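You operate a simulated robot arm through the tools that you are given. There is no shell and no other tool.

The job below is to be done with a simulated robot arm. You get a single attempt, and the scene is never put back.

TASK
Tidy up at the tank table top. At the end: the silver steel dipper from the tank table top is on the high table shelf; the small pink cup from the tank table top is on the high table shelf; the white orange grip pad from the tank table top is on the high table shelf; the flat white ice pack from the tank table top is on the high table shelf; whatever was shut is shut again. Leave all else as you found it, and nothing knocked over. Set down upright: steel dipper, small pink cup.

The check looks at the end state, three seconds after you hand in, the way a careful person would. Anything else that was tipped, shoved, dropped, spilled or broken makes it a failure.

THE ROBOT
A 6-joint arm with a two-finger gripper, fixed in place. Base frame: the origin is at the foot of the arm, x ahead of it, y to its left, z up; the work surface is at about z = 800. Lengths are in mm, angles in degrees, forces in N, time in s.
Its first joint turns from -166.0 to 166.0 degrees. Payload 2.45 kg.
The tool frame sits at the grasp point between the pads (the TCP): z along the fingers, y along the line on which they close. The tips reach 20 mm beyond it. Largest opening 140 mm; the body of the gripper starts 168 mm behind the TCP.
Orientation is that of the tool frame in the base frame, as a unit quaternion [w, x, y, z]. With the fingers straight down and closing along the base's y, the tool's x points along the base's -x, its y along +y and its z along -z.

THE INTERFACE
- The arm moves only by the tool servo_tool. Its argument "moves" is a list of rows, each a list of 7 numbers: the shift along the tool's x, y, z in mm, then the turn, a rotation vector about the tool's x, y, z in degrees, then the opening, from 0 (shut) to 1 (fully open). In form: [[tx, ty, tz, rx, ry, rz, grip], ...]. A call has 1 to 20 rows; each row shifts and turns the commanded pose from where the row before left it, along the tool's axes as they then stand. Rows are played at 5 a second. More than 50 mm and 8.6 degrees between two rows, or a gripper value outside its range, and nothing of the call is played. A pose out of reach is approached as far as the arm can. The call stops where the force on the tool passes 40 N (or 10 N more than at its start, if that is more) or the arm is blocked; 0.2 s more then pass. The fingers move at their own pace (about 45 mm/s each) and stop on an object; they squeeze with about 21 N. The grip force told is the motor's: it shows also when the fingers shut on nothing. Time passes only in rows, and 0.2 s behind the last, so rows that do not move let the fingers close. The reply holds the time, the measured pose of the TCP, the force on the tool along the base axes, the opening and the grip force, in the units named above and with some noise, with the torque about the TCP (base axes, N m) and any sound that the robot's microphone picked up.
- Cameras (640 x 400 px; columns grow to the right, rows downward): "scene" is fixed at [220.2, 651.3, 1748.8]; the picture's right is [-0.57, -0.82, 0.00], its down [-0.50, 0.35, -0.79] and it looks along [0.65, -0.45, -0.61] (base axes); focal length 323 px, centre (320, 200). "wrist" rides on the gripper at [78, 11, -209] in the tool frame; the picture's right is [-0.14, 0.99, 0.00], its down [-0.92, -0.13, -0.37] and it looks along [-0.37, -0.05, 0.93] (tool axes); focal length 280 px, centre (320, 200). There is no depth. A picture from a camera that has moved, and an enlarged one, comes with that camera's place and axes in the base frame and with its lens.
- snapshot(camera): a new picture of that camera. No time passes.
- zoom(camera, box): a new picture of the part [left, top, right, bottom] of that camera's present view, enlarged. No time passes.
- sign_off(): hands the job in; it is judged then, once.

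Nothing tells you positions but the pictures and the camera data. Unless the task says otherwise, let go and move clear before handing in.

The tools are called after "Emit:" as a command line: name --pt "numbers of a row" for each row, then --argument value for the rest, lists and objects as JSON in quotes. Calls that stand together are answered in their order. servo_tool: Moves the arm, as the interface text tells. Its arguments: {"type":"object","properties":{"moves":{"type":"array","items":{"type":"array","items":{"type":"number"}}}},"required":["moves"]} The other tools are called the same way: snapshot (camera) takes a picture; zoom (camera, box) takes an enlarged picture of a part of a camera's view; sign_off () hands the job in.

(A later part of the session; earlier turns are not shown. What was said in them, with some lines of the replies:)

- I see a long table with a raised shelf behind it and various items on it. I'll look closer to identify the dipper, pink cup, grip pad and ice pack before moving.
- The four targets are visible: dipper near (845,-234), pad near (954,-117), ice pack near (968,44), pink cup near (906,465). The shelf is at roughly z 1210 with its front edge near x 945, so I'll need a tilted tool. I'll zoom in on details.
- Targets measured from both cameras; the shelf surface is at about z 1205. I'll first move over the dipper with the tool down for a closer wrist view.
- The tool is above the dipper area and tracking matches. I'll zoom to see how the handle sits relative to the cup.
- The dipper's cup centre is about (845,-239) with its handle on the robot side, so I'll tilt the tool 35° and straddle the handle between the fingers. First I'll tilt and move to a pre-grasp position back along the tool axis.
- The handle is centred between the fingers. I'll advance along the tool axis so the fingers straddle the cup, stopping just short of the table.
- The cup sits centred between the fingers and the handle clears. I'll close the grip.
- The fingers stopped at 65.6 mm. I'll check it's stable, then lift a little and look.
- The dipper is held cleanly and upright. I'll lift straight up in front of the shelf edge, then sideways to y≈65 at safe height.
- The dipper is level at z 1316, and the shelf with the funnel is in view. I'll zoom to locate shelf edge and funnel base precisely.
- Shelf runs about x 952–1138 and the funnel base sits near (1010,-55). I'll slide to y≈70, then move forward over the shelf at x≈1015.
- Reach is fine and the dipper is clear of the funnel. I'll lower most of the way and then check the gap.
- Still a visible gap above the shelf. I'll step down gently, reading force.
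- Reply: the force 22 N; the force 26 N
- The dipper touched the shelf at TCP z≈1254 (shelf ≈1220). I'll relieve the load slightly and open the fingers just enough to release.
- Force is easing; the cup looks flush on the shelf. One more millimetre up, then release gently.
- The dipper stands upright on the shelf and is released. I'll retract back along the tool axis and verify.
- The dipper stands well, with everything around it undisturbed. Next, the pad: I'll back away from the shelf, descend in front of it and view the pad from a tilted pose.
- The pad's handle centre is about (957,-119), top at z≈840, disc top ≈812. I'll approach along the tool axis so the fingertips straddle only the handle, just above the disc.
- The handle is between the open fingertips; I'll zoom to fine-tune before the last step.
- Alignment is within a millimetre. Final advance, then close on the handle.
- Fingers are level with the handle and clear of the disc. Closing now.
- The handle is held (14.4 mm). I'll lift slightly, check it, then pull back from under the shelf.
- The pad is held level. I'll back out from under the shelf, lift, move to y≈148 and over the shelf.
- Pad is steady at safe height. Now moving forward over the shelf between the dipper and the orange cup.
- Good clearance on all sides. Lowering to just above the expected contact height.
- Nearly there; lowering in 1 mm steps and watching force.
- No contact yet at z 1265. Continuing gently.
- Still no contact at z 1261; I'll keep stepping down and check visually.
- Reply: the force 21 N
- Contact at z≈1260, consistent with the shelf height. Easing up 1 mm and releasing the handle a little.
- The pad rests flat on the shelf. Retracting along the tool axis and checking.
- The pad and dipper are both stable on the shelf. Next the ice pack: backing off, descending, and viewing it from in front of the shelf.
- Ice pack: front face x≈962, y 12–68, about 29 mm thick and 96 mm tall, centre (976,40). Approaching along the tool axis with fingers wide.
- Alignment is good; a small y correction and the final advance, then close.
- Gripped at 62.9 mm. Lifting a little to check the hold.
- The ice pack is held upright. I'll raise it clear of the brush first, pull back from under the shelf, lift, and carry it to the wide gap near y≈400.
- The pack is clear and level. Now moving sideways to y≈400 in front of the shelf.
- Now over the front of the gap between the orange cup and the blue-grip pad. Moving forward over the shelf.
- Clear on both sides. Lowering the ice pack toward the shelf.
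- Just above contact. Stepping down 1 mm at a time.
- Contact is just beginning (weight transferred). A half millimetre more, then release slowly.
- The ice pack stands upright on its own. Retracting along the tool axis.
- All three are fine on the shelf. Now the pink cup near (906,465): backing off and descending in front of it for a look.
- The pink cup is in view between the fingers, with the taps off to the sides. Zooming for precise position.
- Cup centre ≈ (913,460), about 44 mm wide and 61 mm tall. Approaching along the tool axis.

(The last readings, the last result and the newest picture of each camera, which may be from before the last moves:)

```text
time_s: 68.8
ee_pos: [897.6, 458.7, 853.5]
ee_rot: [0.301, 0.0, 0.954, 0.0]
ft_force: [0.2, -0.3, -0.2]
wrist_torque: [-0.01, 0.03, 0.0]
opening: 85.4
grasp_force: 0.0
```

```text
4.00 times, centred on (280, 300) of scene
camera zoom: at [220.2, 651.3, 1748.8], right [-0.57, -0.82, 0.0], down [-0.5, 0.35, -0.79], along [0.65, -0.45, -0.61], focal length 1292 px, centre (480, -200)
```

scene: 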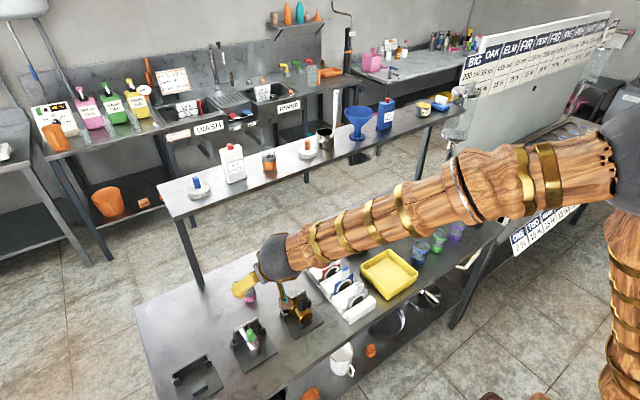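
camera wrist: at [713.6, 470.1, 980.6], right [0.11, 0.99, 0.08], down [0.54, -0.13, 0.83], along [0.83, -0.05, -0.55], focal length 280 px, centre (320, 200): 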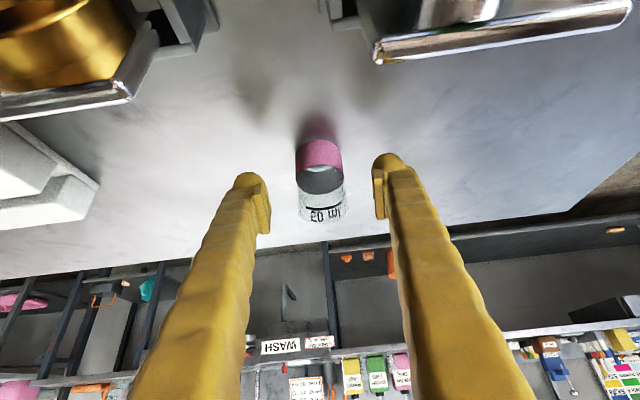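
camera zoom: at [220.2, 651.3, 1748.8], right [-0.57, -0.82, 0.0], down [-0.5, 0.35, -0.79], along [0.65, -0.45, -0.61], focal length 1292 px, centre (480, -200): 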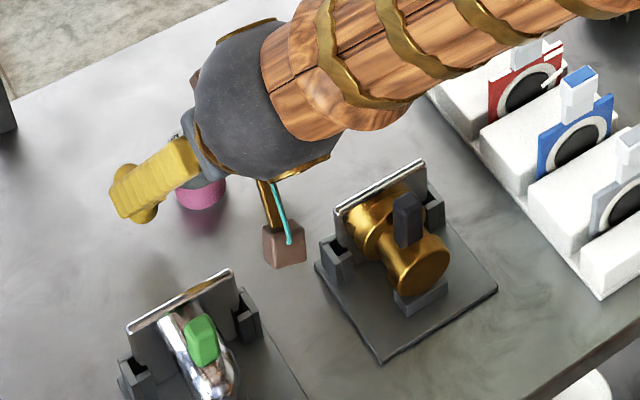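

Centred. Final 23 mm advance, then check.

Emit:
servo_tool --pt "0 0 12 0 0 0 0.61" --pt "0 0 11.5 0 0 0 0.61" --pt "0 0 0 0 0 0 0.61"

Emit:
snapshot --camera "wrist"

```text
time_s: 69.6
ee_pos: [911.0, 458.8, 834.2]
ee_rot: [0.301, 0.0, 0.953, 0.001]
ft_force: [0.7, 0.3, -0.4]
wrist_torque: [-0.01, 0.01, 0.02]
opening: 85.4
grasp_force: 0.0
```

```text
taken
camera wrist: at [726.7, 470.2, 962.2], right [0.11, 0.99, 0.08], down [0.54, -0.13, 0.83], along [0.83, -0.05, -0.55], focal length 280 px, centre (320, 200)
```

wrist: 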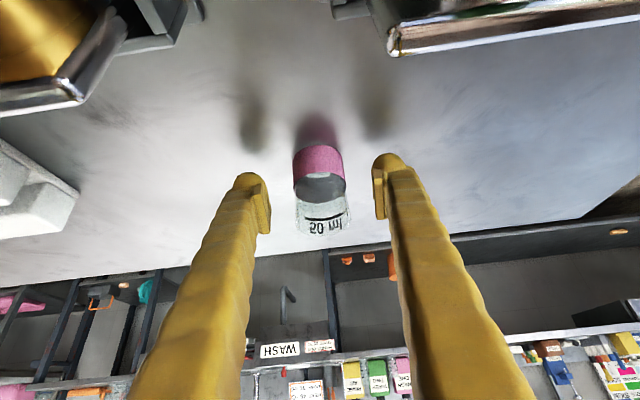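

Cup is centred between the pads. Closing.

Emit:
servo_tool --pt "-1.5 0 1 0 0 0 0.5" --pt "0 0 0 0 0 0 0.42" --pt "0 0 0 0 0 0 0.36" --pt "0 0 0 0 0 0 0.3" --pt "0 0 0 0 0 0 0.2" --pt "0 0 0 0 0 0 0.1" --pt "0 0 0 0 0 0 0.05" --pt "0 0 0 0 0 0 0.05"

Emit:
snapshot --camera "wrist"

```text
time_s: 71.4
ee_pos: [912.6, 458.4, 836.5]
ee_rot: [0.301, 0.0, 0.954, 0.0]
ft_force: [0.6, 0.0, -1.0]
wrist_torque: [0.0, 0.0, -0.01]
opening: 41.5
grasp_force: 21.0
```

```text
taken
camera wrist: at [728.2, 469.8, 962.1], right [0.11, 0.99, 0.08], down [0.54, -0.13, 0.83], along [0.83, -0.05, -0.55], focal length 280 px, centre (320, 200)
```

wrist: 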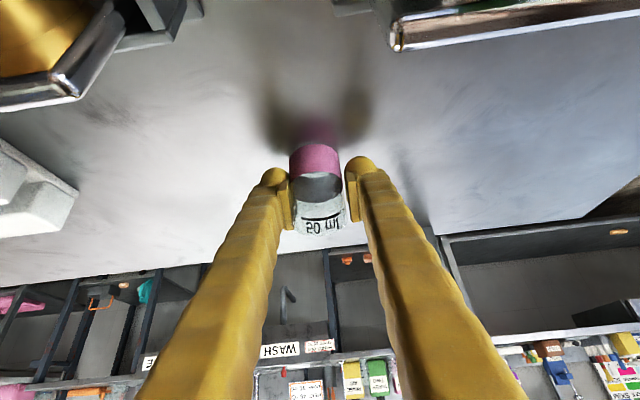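

Gripped at 41.5 mm. Lifting a bit to check the hold.

Emit:
servo_tool --pt "-5.7 0 -8.2 0 0 0 0.05" --pt "-11.5 0 -16.4 0 0 0 0.05" --pt "-11.5 0 -16.4 0 0 0 0.05" --pt "-11.5 0 -16.4 0 0 0 0.05" --pt "-11.5 0 -16.4 0 0 0 0.05" --pt "0 0 0 0 0 0 0.05"

Emit:
snapshot --camera "wrist"

Emit:
zoom --camera "scene" --box '[200, 220, 340, 320]'

```text
time_s: 72.8
ee_pos: [913.5, 459.4, 924.6]
ee_rot: [0.3, 0.0, 0.954, 0.0]
ft_force: [-0.7, 0.3, -0.3]
wrist_torque: [-0.02, -0.01, -0.01]
opening: 41.5
grasp_force: 21.1
```

```text
taken
camera wrist: at [728.8, 470.6, 1050.7], right [0.11, 0.99, 0.08], down [0.54, -0.13, 0.83], along [0.83, -0.05, -0.55], focal length 280 px, centre (320, 200)
```

wrist: 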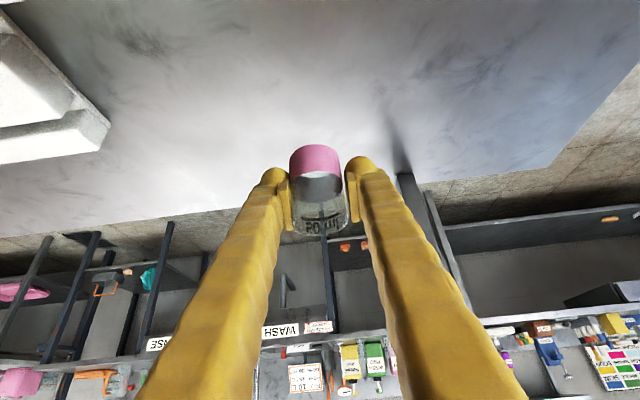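

```text
4.00 times, centred on (270, 270) of scene
camera zoom: at [220.2, 651.3, 1748.8], right [-0.57, -0.82, 0.0], down [-0.5, 0.35, -0.79], along [0.65, -0.45, -0.61], focal length 1292 px, centre (520, -80)
```

zoom: 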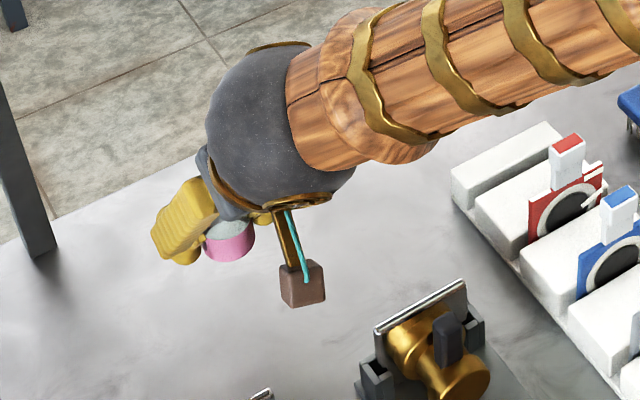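

The cup is held upright. Pulling back from under the shelf, lifting and moving to y≈223.

Emit:
servo_tool --pt "30.7 0 -21.5 0 0 0 0.05" --pt "30.7 0 -21.5 0 0 0 0.05" --pt "-24.8 0 -35.5 0 0 0 0.05" --pt "-24.8 0 -35.5 0 0 0 0.05" --pt "-24.8 0 -35.5 0 0 0 0.05" --pt "-24.8 0 -35.5 0 0 0 0.05" --pt "-24.8 0 -35.5 0 0 0 0.05" --pt "-24.8 0 -35.5 0 0 0 0.05" --pt "-24.8 0 -35.5 0 0 0 0.05" --pt "-24.8 0 -35.5 0 0 0 0.05" --pt "-24.8 0 -35.5 0 0 0 0.05" --pt "0 -39.4 0 0 0 0 0.05" --pt "0 -39.4 0 0 0 0 0.05" --pt "0 -39.4 0 0 0 0 0.05" --pt "0 -39.4 0 0 0 0 0.05" --pt "0 -39.4 0 0 0 0 0.05" --pt "0 -39.4 0 0 0 0 0.05" --pt "0 0 0 0 0 0 0.05"

Emit:
snapshot --camera "wrist"

Emit:
snapshot --camera "scene"

```text
time_s: 76.6
ee_pos: [837.2, 220.2, 1311.4]
ee_rot: [0.3, 0.0, 0.954, 0.0]
ft_force: [-0.2, 0.2, -0.8]
wrist_torque: [0.0, -0.01, 0.0]
opening: 41.1
grasp_force: 21.1
```

```text
taken
camera wrist: at [653.4, 232.1, 1438.8], right [0.11, 0.99, 0.08], down [0.54, -0.13, 0.83], along [0.83, -0.05, -0.55], focal length 280 px, centre (320, 200)
```

wrist: 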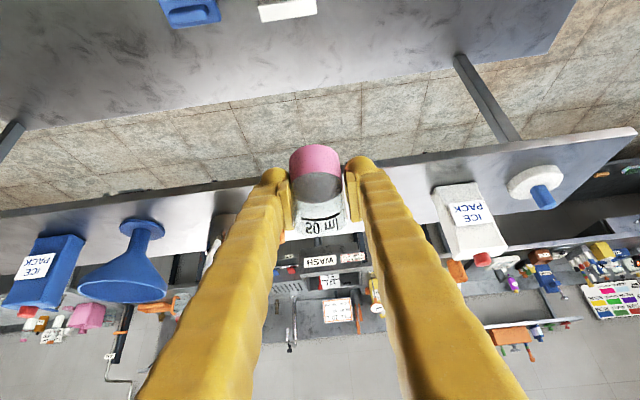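

```text
taken
```

scene: 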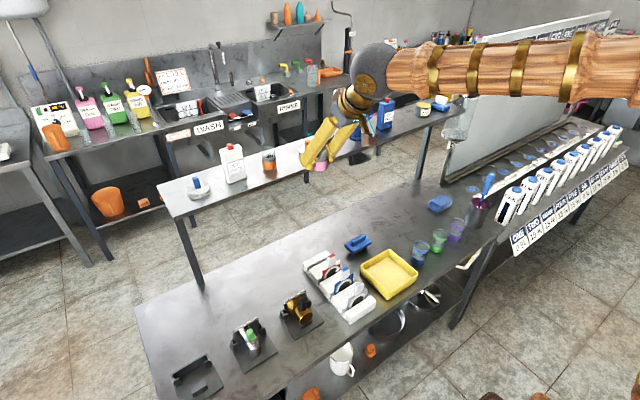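

Level and steady. I'll rise a bit more for clearance and go forward over the shelf gap at x≈1040.

Emit:
servo_tool --pt "-14.3 1.5 -20.5 0 0 0 0.05" --pt "-33.3 0 23.3 0 0 0 0.05" --pt "-33.3 0 23.3 0 0 0 0.05" --pt "-33.3 0 23.3 0 0 0 0.05" --pt "-33.3 0 23.3 0 0 0 0.05" --pt "-33.3 0 23.3 0 0 0 0.05" --pt "0 0 0 0 0 0 0.05"

Emit:
snapshot --camera "wrist"

Emit:
zoom --camera "scene" --box '[210, 90, 370, 190]'

```text
time_s: 78.2
ee_pos: [1039.8, 224.8, 1336.9]
ee_rot: [0.301, 0.0, 0.954, 0.0]
ft_force: [-0.2, 0.1, -0.4]
wrist_torque: [0.0, -0.04, 0.0]
opening: 41.0
grasp_force: 21.3
```

```text
taken
camera wrist: at [854.7, 235.5, 1464.1], right [0.11, 0.99, 0.08], down [0.54, -0.13, 0.83], along [0.83, -0.05, -0.55], focal length 280 px, centre (320, 200)
```

wrist: 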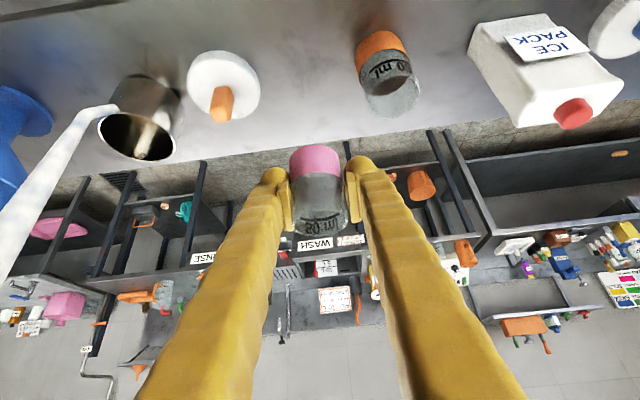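

```text
4.00 times, centred on (290, 140) of scene
camera zoom: at [220.2, 651.3, 1748.8], right [-0.57, -0.82, 0.0], down [-0.5, 0.35, -0.79], along [0.65, -0.45, -0.61], focal length 1292 px, centre (440, 440)
```

zoom: 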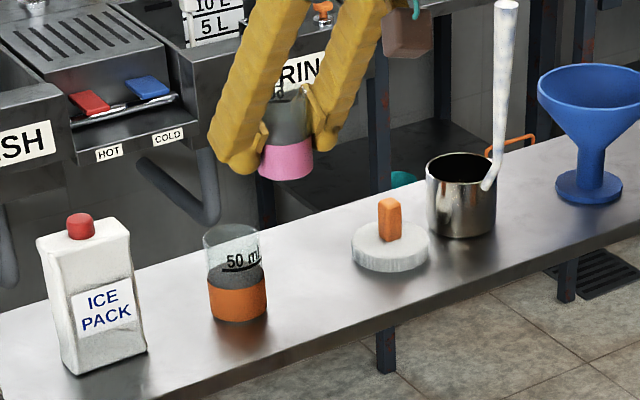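

The cup is centred in the gap between pad and orange cup. Lowering.

Emit:
servo_tool --pt "14.3 0.8 20.5 0 0 0 0.05" --pt "14.3 0 20.5 0 0 0 0.05" --pt "8.6 0 12.3 0 0 0 0.05" --pt "2.9 0 4.1 0 0 0 0.05" --pt "0 0 0 0 0 0 0.05"

Emit:
snapshot --camera "wrist"

Emit:
zoom --camera "scene" --box '[230, 105, 350, 180]'

```text
time_s: 79.4
ee_pos: [1039.2, 225.5, 1268.8]
ee_rot: [0.301, 0.0, 0.954, 0.001]
ft_force: [0.3, 0.1, -0.6]
wrist_torque: [0.0, 0.0, -0.02]
opening: 40.9
grasp_force: 21.0
```

```text
taken
camera wrist: at [855.4, 236.9, 1395.0], right [0.11, 0.99, 0.08], down [0.54, -0.13, 0.83], along [0.83, -0.05, -0.55], focal length 280 px, centre (320, 200)
```

wrist: 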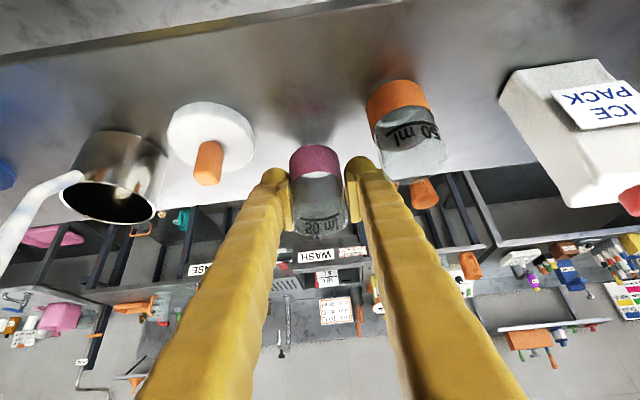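

```text
5.33 times, centred on (290, 142) of scene
camera zoom: at [220.2, 651.3, 1748.8], right [-0.57, -0.82, 0.0], down [-0.5, 0.35, -0.79], along [0.65, -0.45, -0.61], focal length 1723 px, centre (480, 507)
```

zoom: 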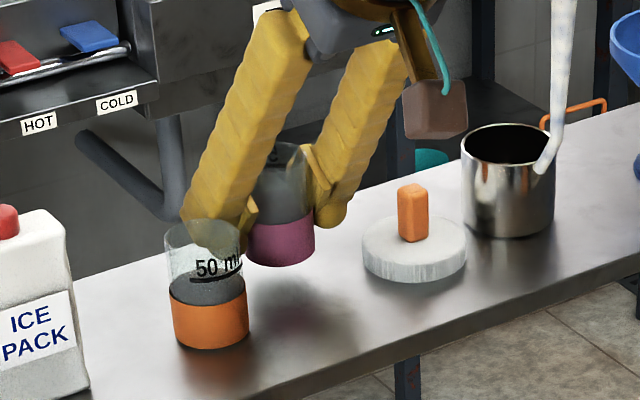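

Clearances are fine on both sides. Continuing down in small steps.

Emit:
servo_tool --pt "1.72 0 2.46 0 0 0 0.05" --pt "1.72 0 2.46 0 0 0 0.05" --pt "1.72 0 2.46 0 0 0 0.05" --pt "0 0 0 0 0 0 0.05"

```text
time_s: 80.4
ee_pos: [1039.4, 226.0, 1259.8]
ee_rot: [0.3, -0.001, 0.954, 0.001]
ft_force: [0.4, 0.0, 0.3]
wrist_torque: [-0.01, 0.0, 0.0]
opening: 41.1
grasp_force: 20.6
```

Emit:
servo_tool --pt "0.57 0 0.82 0 0 0 0.05" --pt "0.57 0 0.82 0 0 0 0.05" --pt "0 0 0 0 0 0 0.05"

```text
time_s: 81.2
ee_pos: [1040.2, 223.9, 1258.4]
ee_rot: [0.301, 0.001, 0.954, 0.0]
ft_force: [0.0, 0.0, 0.0]
wrist_torque: [0.0, 0.0, -0.04]
opening: 41.2
grasp_force: 21.0
```

Emit:
servo_tool --pt "0.57 0 0.82 0 0 0 0.05" --pt "0.57 0 0.82 0 0 0 0.05" --pt "0 0 0 0 0 0 0.05"

```text
time_s: 82.0
ee_pos: [1040.3, 225.0, 1255.1]
ee_rot: [0.3, 0.0, 0.954, 0.0]
ft_force: [-0.8, 0.3, 0.1]
wrist_torque: [0.0, 0.0, -0.02]
opening: 41.3
grasp_force: 20.9
```

No contact yet at z≈1255.5; another millimetre.

Emit:
servo_tool --pt "0.57 0 0.82 0 0 0 0.05" --pt "0 0 0 0 0 0 0.05"

```text
time_s: 82.6
ee_pos: [1038.9, 223.6, 1255.0]
ee_rot: [0.301, 0.0, 0.954, 0.0]
ft_force: [0.8, -0.2, 4.9]
wrist_torque: [0.04, 0.0, -0.03]
opening: 41.1
grasp_force: 20.8
```

Light contact (about 5 N). Releasing slowly with a small opening.

Emit:
servo_tool --pt "0 0 0 0 0 0 0.31" --pt "0 0 0 0 0 0 0.33" --pt "0 0 0 0 0 0 0.36" --pt "0 0 0 0 0 0 0.39" --pt "0 0 0 0 0 0 0.39" --pt "0 0 0 0 0 0 0.39"

Emit:
snapshot --camera "wrist"

Emit:
zoom --camera "scene" --box '[230, 105, 350, 180]'

```text
time_s: 84.0
ee_pos: [1039.8, 224.8, 1254.7]
ee_rot: [0.302, -0.001, 0.953, 0.0]
ft_force: [0.1, -0.1, 0.3]
wrist_torque: [-0.01, 0.03, 0.0]
opening: 54.0
grasp_force: 0.1
```

```text
taken
camera wrist: at [856.3, 235.9, 1381.4], right [0.11, 0.99, 0.08], down [0.54, -0.13, 0.83], along [0.83, -0.05, -0.55], focal length 280 px, centre (320, 200)
```

wrist: 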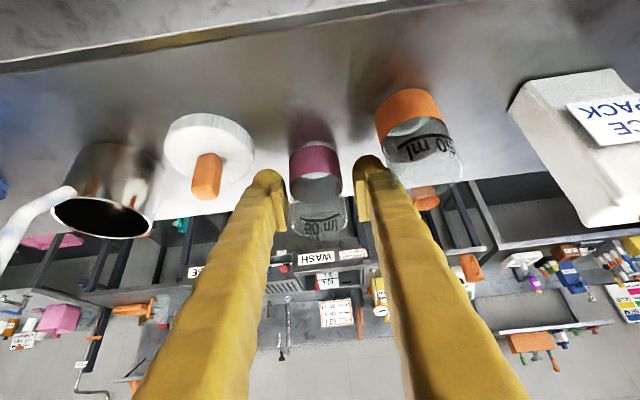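

```text
5.33 times, centred on (290, 142) of scene
camera zoom: at [220.2, 651.3, 1748.8], right [-0.57, -0.82, 0.0], down [-0.5, 0.35, -0.79], along [0.65, -0.45, -0.61], focal length 1723 px, centre (480, 507)
```

zoom: 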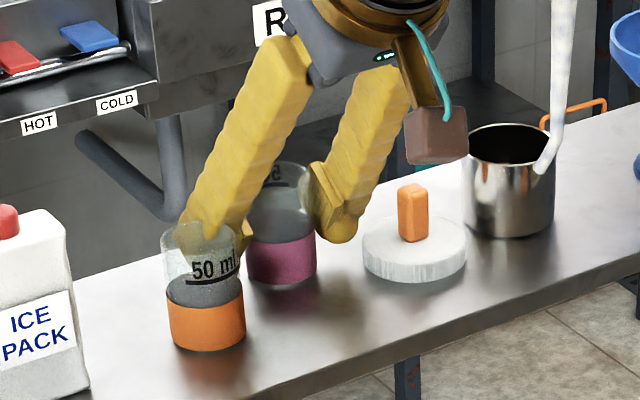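

The pink cup is standing. The right finger looks close to the orange cup, so I'll zoom to check before moving.

Emit:
zoom --camera "wrist" --box '[250, 80, 470, 240]'

Emit:
zoom --camera "scene" --box '[210, 90, 370, 190]'

Emit:
zoom --camera "scene" --box '[255, 140, 295, 175]'

```text
2.50 times, centred on (360, 160) of wrist
camera zoom: at [856.3, 235.9, 1381.4], right [0.11, 0.99, 0.08], down [0.54, -0.13, 0.83], along [0.83, -0.05, -0.55], focal length 701 px, centre (220, 300)
```

zoom: 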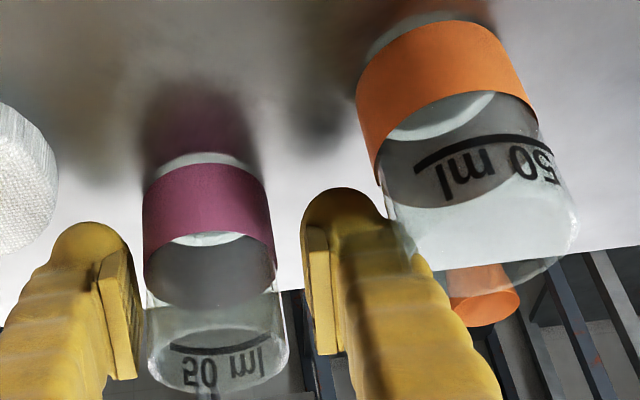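

```text
4.00 times, centred on (290, 140) of scene
camera zoom: at [220.2, 651.3, 1748.8], right [-0.57, -0.82, 0.0], down [-0.5, 0.35, -0.79], along [0.65, -0.45, -0.61], focal length 1292 px, centre (440, 440)
```

zoom: 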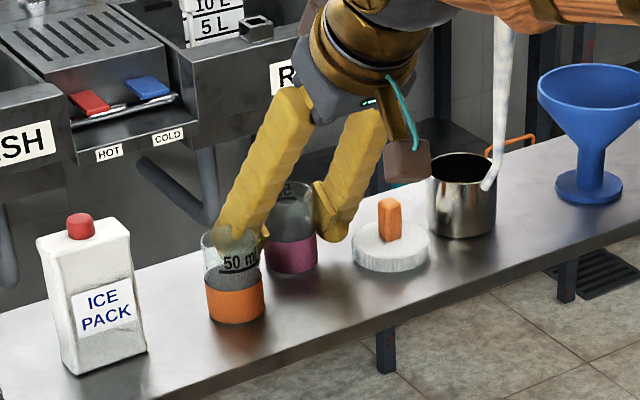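

```text
11.43 times, centred on (275, 158) of scene
camera zoom: at [220.2, 651.3, 1748.8], right [-0.57, -0.82, 0.0], down [-0.5, 0.35, -0.79], along [0.65, -0.45, -0.61], focal length 3692 px, centre (834, 686)
```

zoom: 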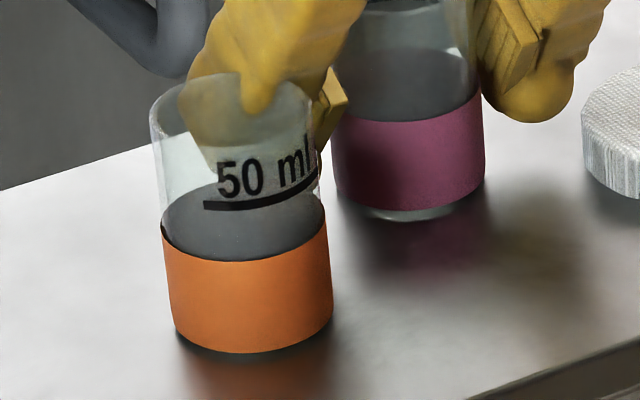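

The orange cup looks nudged by a couple of millimetres by the right finger. The safest exit is straight up, slowly, so nothing gets dragged sideways.

Emit:
servo_tool --pt "-1.72 0 -2.46 0 0 0 0.39" --pt "-2.29 0 -3.28 0 0 0 0.39" --pt "-2.87 0 -4.1 0 0 0 0.39" --pt "-2.87 0 -4.1 0 0 0 0.39"

Emit:
zoom --camera "scene" --box '[255, 140, 295, 175]'

Emit:
zoom --camera "wrist" --box '[250, 80, 470, 240]'

```text
time_s: 85.0
ee_pos: [1039.8, 224.9, 1272.6]
ee_rot: [0.301, -0.001, 0.954, 0.0]
ft_force: [-0.5, 0.3, 0.2]
wrist_torque: [-0.01, -0.02, 0.03]
opening: 54.6
grasp_force: 0.0
```

```text
11.43 times, centred on (275, 158) of scene
camera zoom: at [220.2, 651.3, 1748.8], right [-0.57, -0.82, 0.0], down [-0.5, 0.35, -0.79], along [0.65, -0.45, -0.61], focal length 3692 px, centre (834, 686)
```

zoom: 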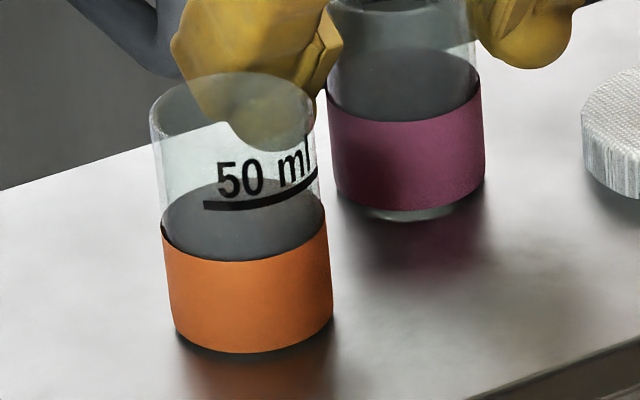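

```text
2.50 times, centred on (360, 160) of wrist
camera zoom: at [855.6, 236.1, 1398.9], right [0.11, 0.99, 0.08], down [0.54, -0.13, 0.83], along [0.83, -0.05, -0.55], focal length 701 px, centre (220, 300)
```

zoom: 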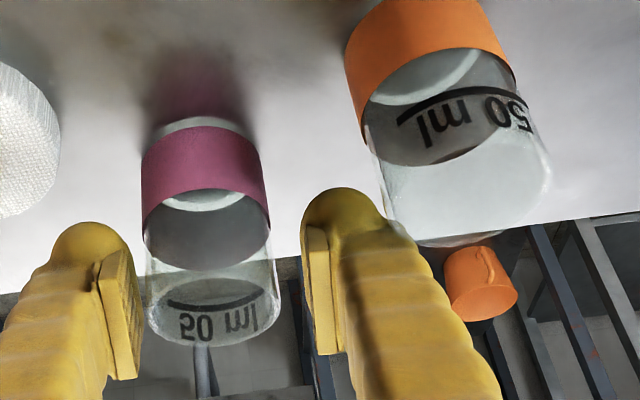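

Nothing moved during that lift. Continuing straight up until the tips clear both rims, then backing away.

Emit:
servo_tool --pt "-5.74 0 -8.19 0 0 0 0.39" --pt "-11.5 0 -16.4 0 0 0 0.39" --pt "-14.3 0 -20.5 0 0 0 0.39" --pt "-17.2 0 -24.6 0 0 0 0.39" --pt "-17.2 0 -24.6 0 0 0 0.39" --pt "0 0 0 0 0 0 0.39"

Emit:
zoom --camera "scene" --box '[210, 90, 370, 190]'

Emit:
snapshot --camera "wrist"

```text
time_s: 86.4
ee_pos: [1039.5, 227.2, 1387.3]
ee_rot: [0.3, 0.001, 0.954, -0.001]
ft_force: [-0.6, 0.7, -0.4]
wrist_torque: [0.0, -0.01, -0.02]
opening: 54.6
grasp_force: 0.1
```

```text
4.00 times, centred on (290, 140) of scene
camera zoom: at [220.2, 651.3, 1748.8], right [-0.57, -0.82, 0.0], down [-0.5, 0.35, -0.79], along [0.65, -0.45, -0.61], focal length 1292 px, centre (440, 440)
```

zoom: 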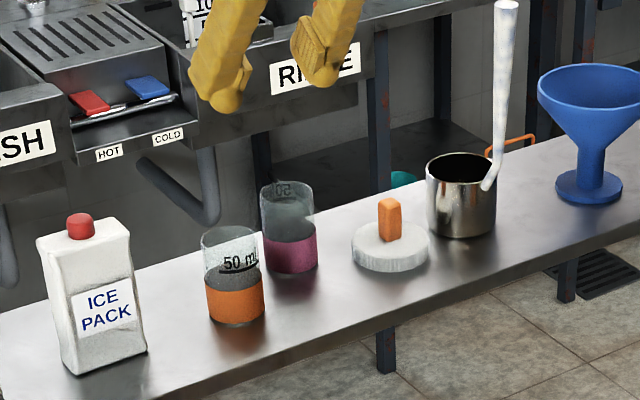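

```text
taken
camera wrist: at [856.2, 237.7, 1513.7], right [0.11, 0.99, 0.08], down [0.54, -0.13, 0.83], along [0.83, -0.05, -0.55], focal length 280 px, centre (320, 200)
```

wrist: 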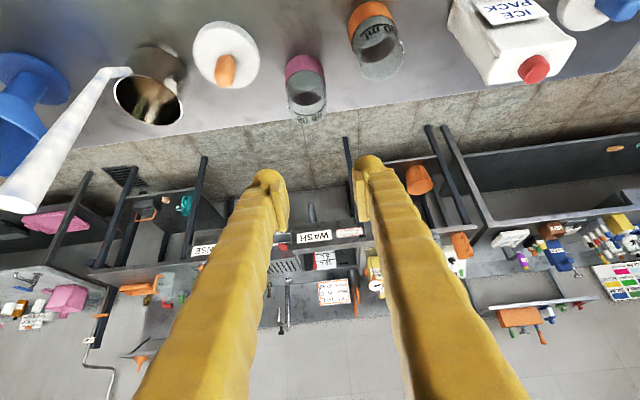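

All four items stand on the shelf, and the neighbours are upright. Backing well clear and then doing a final inspection.

Emit:
servo_tool --pt "0 0 -30 0 0 0 0.39" --pt "39.3 0 -27.5 0 0 0 0.39" --pt "39.3 0 -27.5 0 0 0 0.39" --pt "39.3 0 -27.5 0 0 0 0.39" --pt "39.3 0 -27.5 0 0 0 0.39" --pt "39.3 0 -27.5 0 0 0 0.5" --pt "0 0 0 0 0 0 0.5" --pt "0 0 0 0 0 0 0.5"

Emit:
snapshot --camera "scene"

Emit:
snapshot --camera "wrist"

Emit:
zoom --camera "scene" --box '[150, 80, 470, 280]'

Emit:
zoom --camera "scene" --box '[130, 170, 500, 400]'

Emit:
zoom --camera "scene" --box '[150, 130, 310, 230]'

```text
time_s: 88.2
ee_pos: [784.1, 224.5, 1411.1]
ee_rot: [0.301, 0.001, 0.953, -0.001]
ft_force: [0.2, 0.1, -0.3]
wrist_torque: [0.01, 0.04, 0.0]
opening: 70.1
grasp_force: 0.2
```

```text
taken
```

scene: 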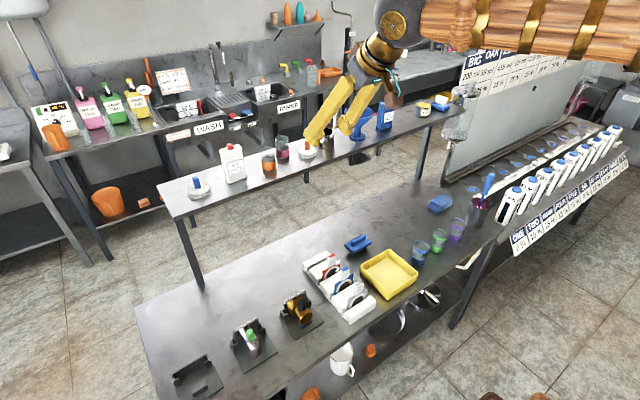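

```text
taken
camera wrist: at [600.2, 236.6, 1537.6], right [0.11, 0.99, 0.08], down [0.54, -0.13, 0.83], along [0.83, -0.05, -0.55], focal length 280 px, centre (320, 200)
```

wrist: 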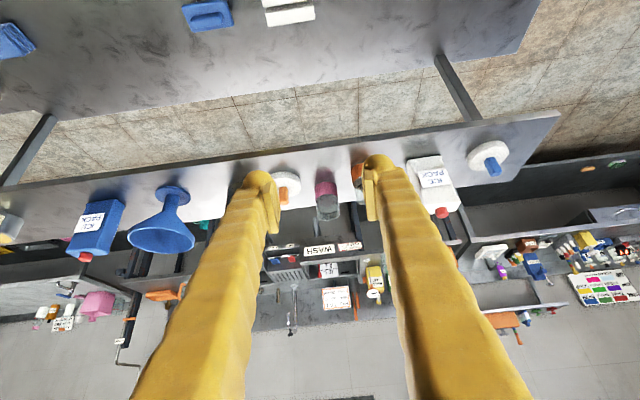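

```text
2.00 times, centred on (310, 180) of scene
camera zoom: at [220.2, 651.3, 1748.8], right [-0.57, -0.82, 0.0], down [-0.5, 0.35, -0.79], along [0.65, -0.45, -0.61], focal length 646 px, centre (340, 240)
```

zoom: 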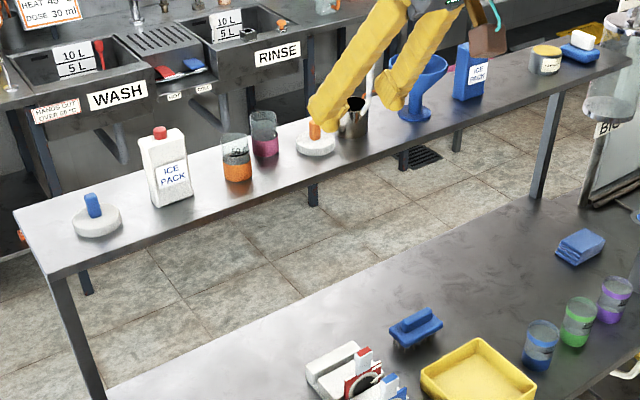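

```text
1.73 times, centred on (315, 285) of scene
camera zoom: at [220.2, 651.3, 1748.8], right [-0.57, -0.82, 0.0], down [-0.5, 0.35, -0.79], along [0.65, -0.45, -0.61], focal length 559 px, centre (329, 53)
```

zoom: 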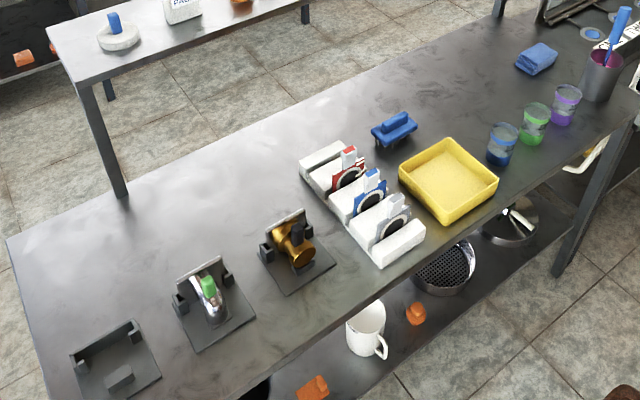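

```text
4.00 times, centred on (230, 180) of scene
camera zoom: at [220.2, 651.3, 1748.8], right [-0.57, -0.82, 0.0], down [-0.5, 0.35, -0.79], along [0.65, -0.45, -0.61], focal length 1292 px, centre (680, 280)
```

zoom: 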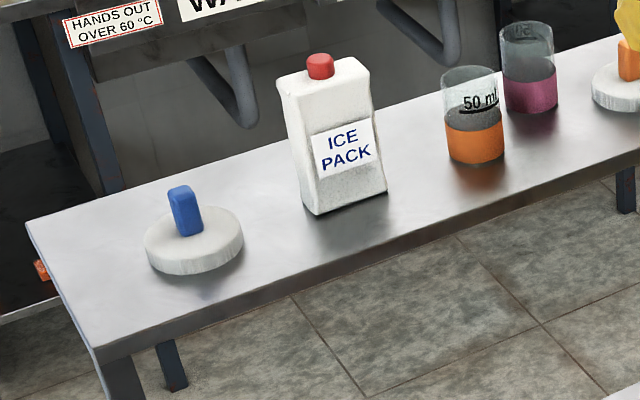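

Everything looks right; the orange cup moved only a few millimetres and stands upright. I'll move the arm a bit further away to see the dipper unobstructed before handing in.

Emit:
servo_tool --pt "0 -40 -20 0 0 0 0.5" --pt "10 -40 -40 0 0 0 0.5" --pt "10 -40 -40 0 0 0 0.5" --pt "10 -40 -40 0 0 0 0.5" --pt "0 -40 0 0 0 0 0.5" --pt "0 -40 0 0 0 0 0.5" --pt "0 0 0 0 0 0 0.5"

Emit:
zoom --camera "scene" --box '[210, 60, 450, 210]'

Emit:
snapshot --camera "scene"

```text
refused: row 2 steps farther than a row can; nothing moved
```

```text
2.67 times, centred on (330, 135) of scene
camera zoom: at [220.2, 651.3, 1748.8], right [-0.57, -0.82, 0.0], down [-0.5, 0.35, -0.79], along [0.65, -0.45, -0.61], focal length 862 px, centre (293, 373)
```

zoom: 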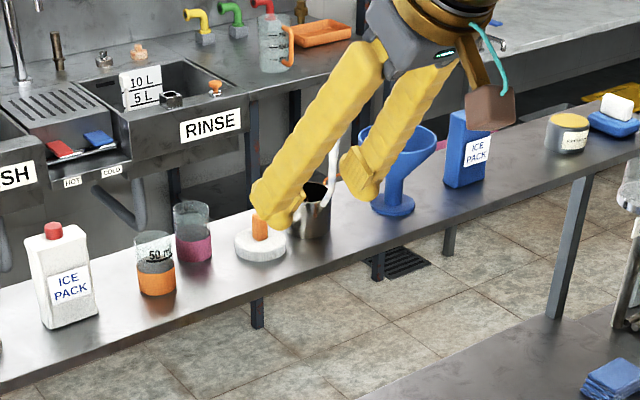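

```text
taken
```

scene: 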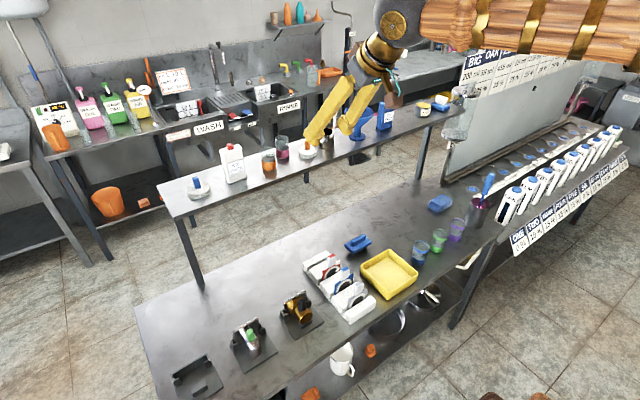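

The last move was refused as one row was too long; nothing moved. I'll repeat it with smaller steps.

Emit:
servo_tool --pt "10 -25 -35 0 0 0 0.5" --pt "10 -25 -35 0 0 0 0.5" --pt "10 -25 -35 0 0 0 0.5" --pt "10 -25 -35 0 0 0 0.5" --pt "0 -45 0 0 0 0 0.5" --pt "0 -45 0 0 0 0 0.5" --pt "0 -45 0 0 0 0 0.5" --pt "0 -45 0 0 0 0 0.5" --pt "0 0 0 0 0 0 0.5"

Emit:
zoom --camera "scene" --box '[210, 60, 450, 210]'

Emit:
snapshot --camera "scene"

```text
time_s: 90.2
ee_pos: [669.6, -56.7, 1501.9]
ee_rot: [0.3, -0.002, 0.954, 0.0]
ft_force: [0.7, 0.0, 0.5]
wrist_torque: [-0.02, 0.0, 0.0]
opening: 70.1
grasp_force: 0.1
```

```text
2.67 times, centred on (330, 135) of scene
camera zoom: at [220.2, 651.3, 1748.8], right [-0.57, -0.82, 0.0], down [-0.5, 0.35, -0.79], along [0.65, -0.45, -0.61], focal length 862 px, centre (293, 373)
```

zoom: 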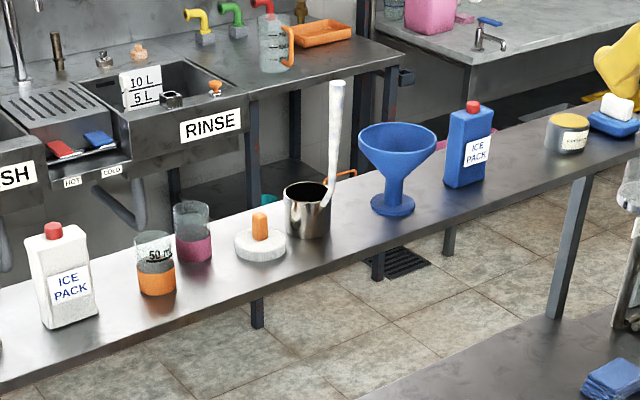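

```text
taken
```

scene: 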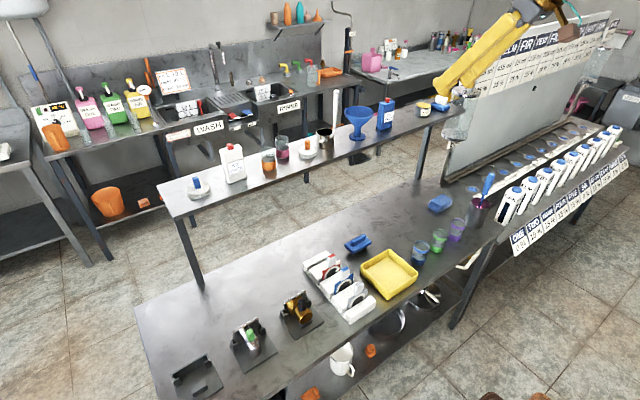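

The dipper, pink cup, orange-grip pad and white ice pack are all on the high shelf. The dipper and cup are upright, the arm is clear, and nothing was opened. I'm handing in.

Emit:
sign_off

```text
The job is handed in.
```

The steel dipper, small pink cup, orange-grip pad and white ice pack are all on the high table shelf. In the final pictures the dipper and pink cup stand upright and nothing has been knocked over.

- **Orange cup:** while I let go of the pink cup, a finger nudged the orange-banded 50 ml cup already on the shelf by about 5 mm. It is still upright. I left it there because the gap beside it was too tight to move it back safely.
- **Everything else:** the other items on the table and shelf look as they were at the start. I opened nothing, so nothing needed shutting.

The arm is clear of the table and shelf, and the job is handed in.
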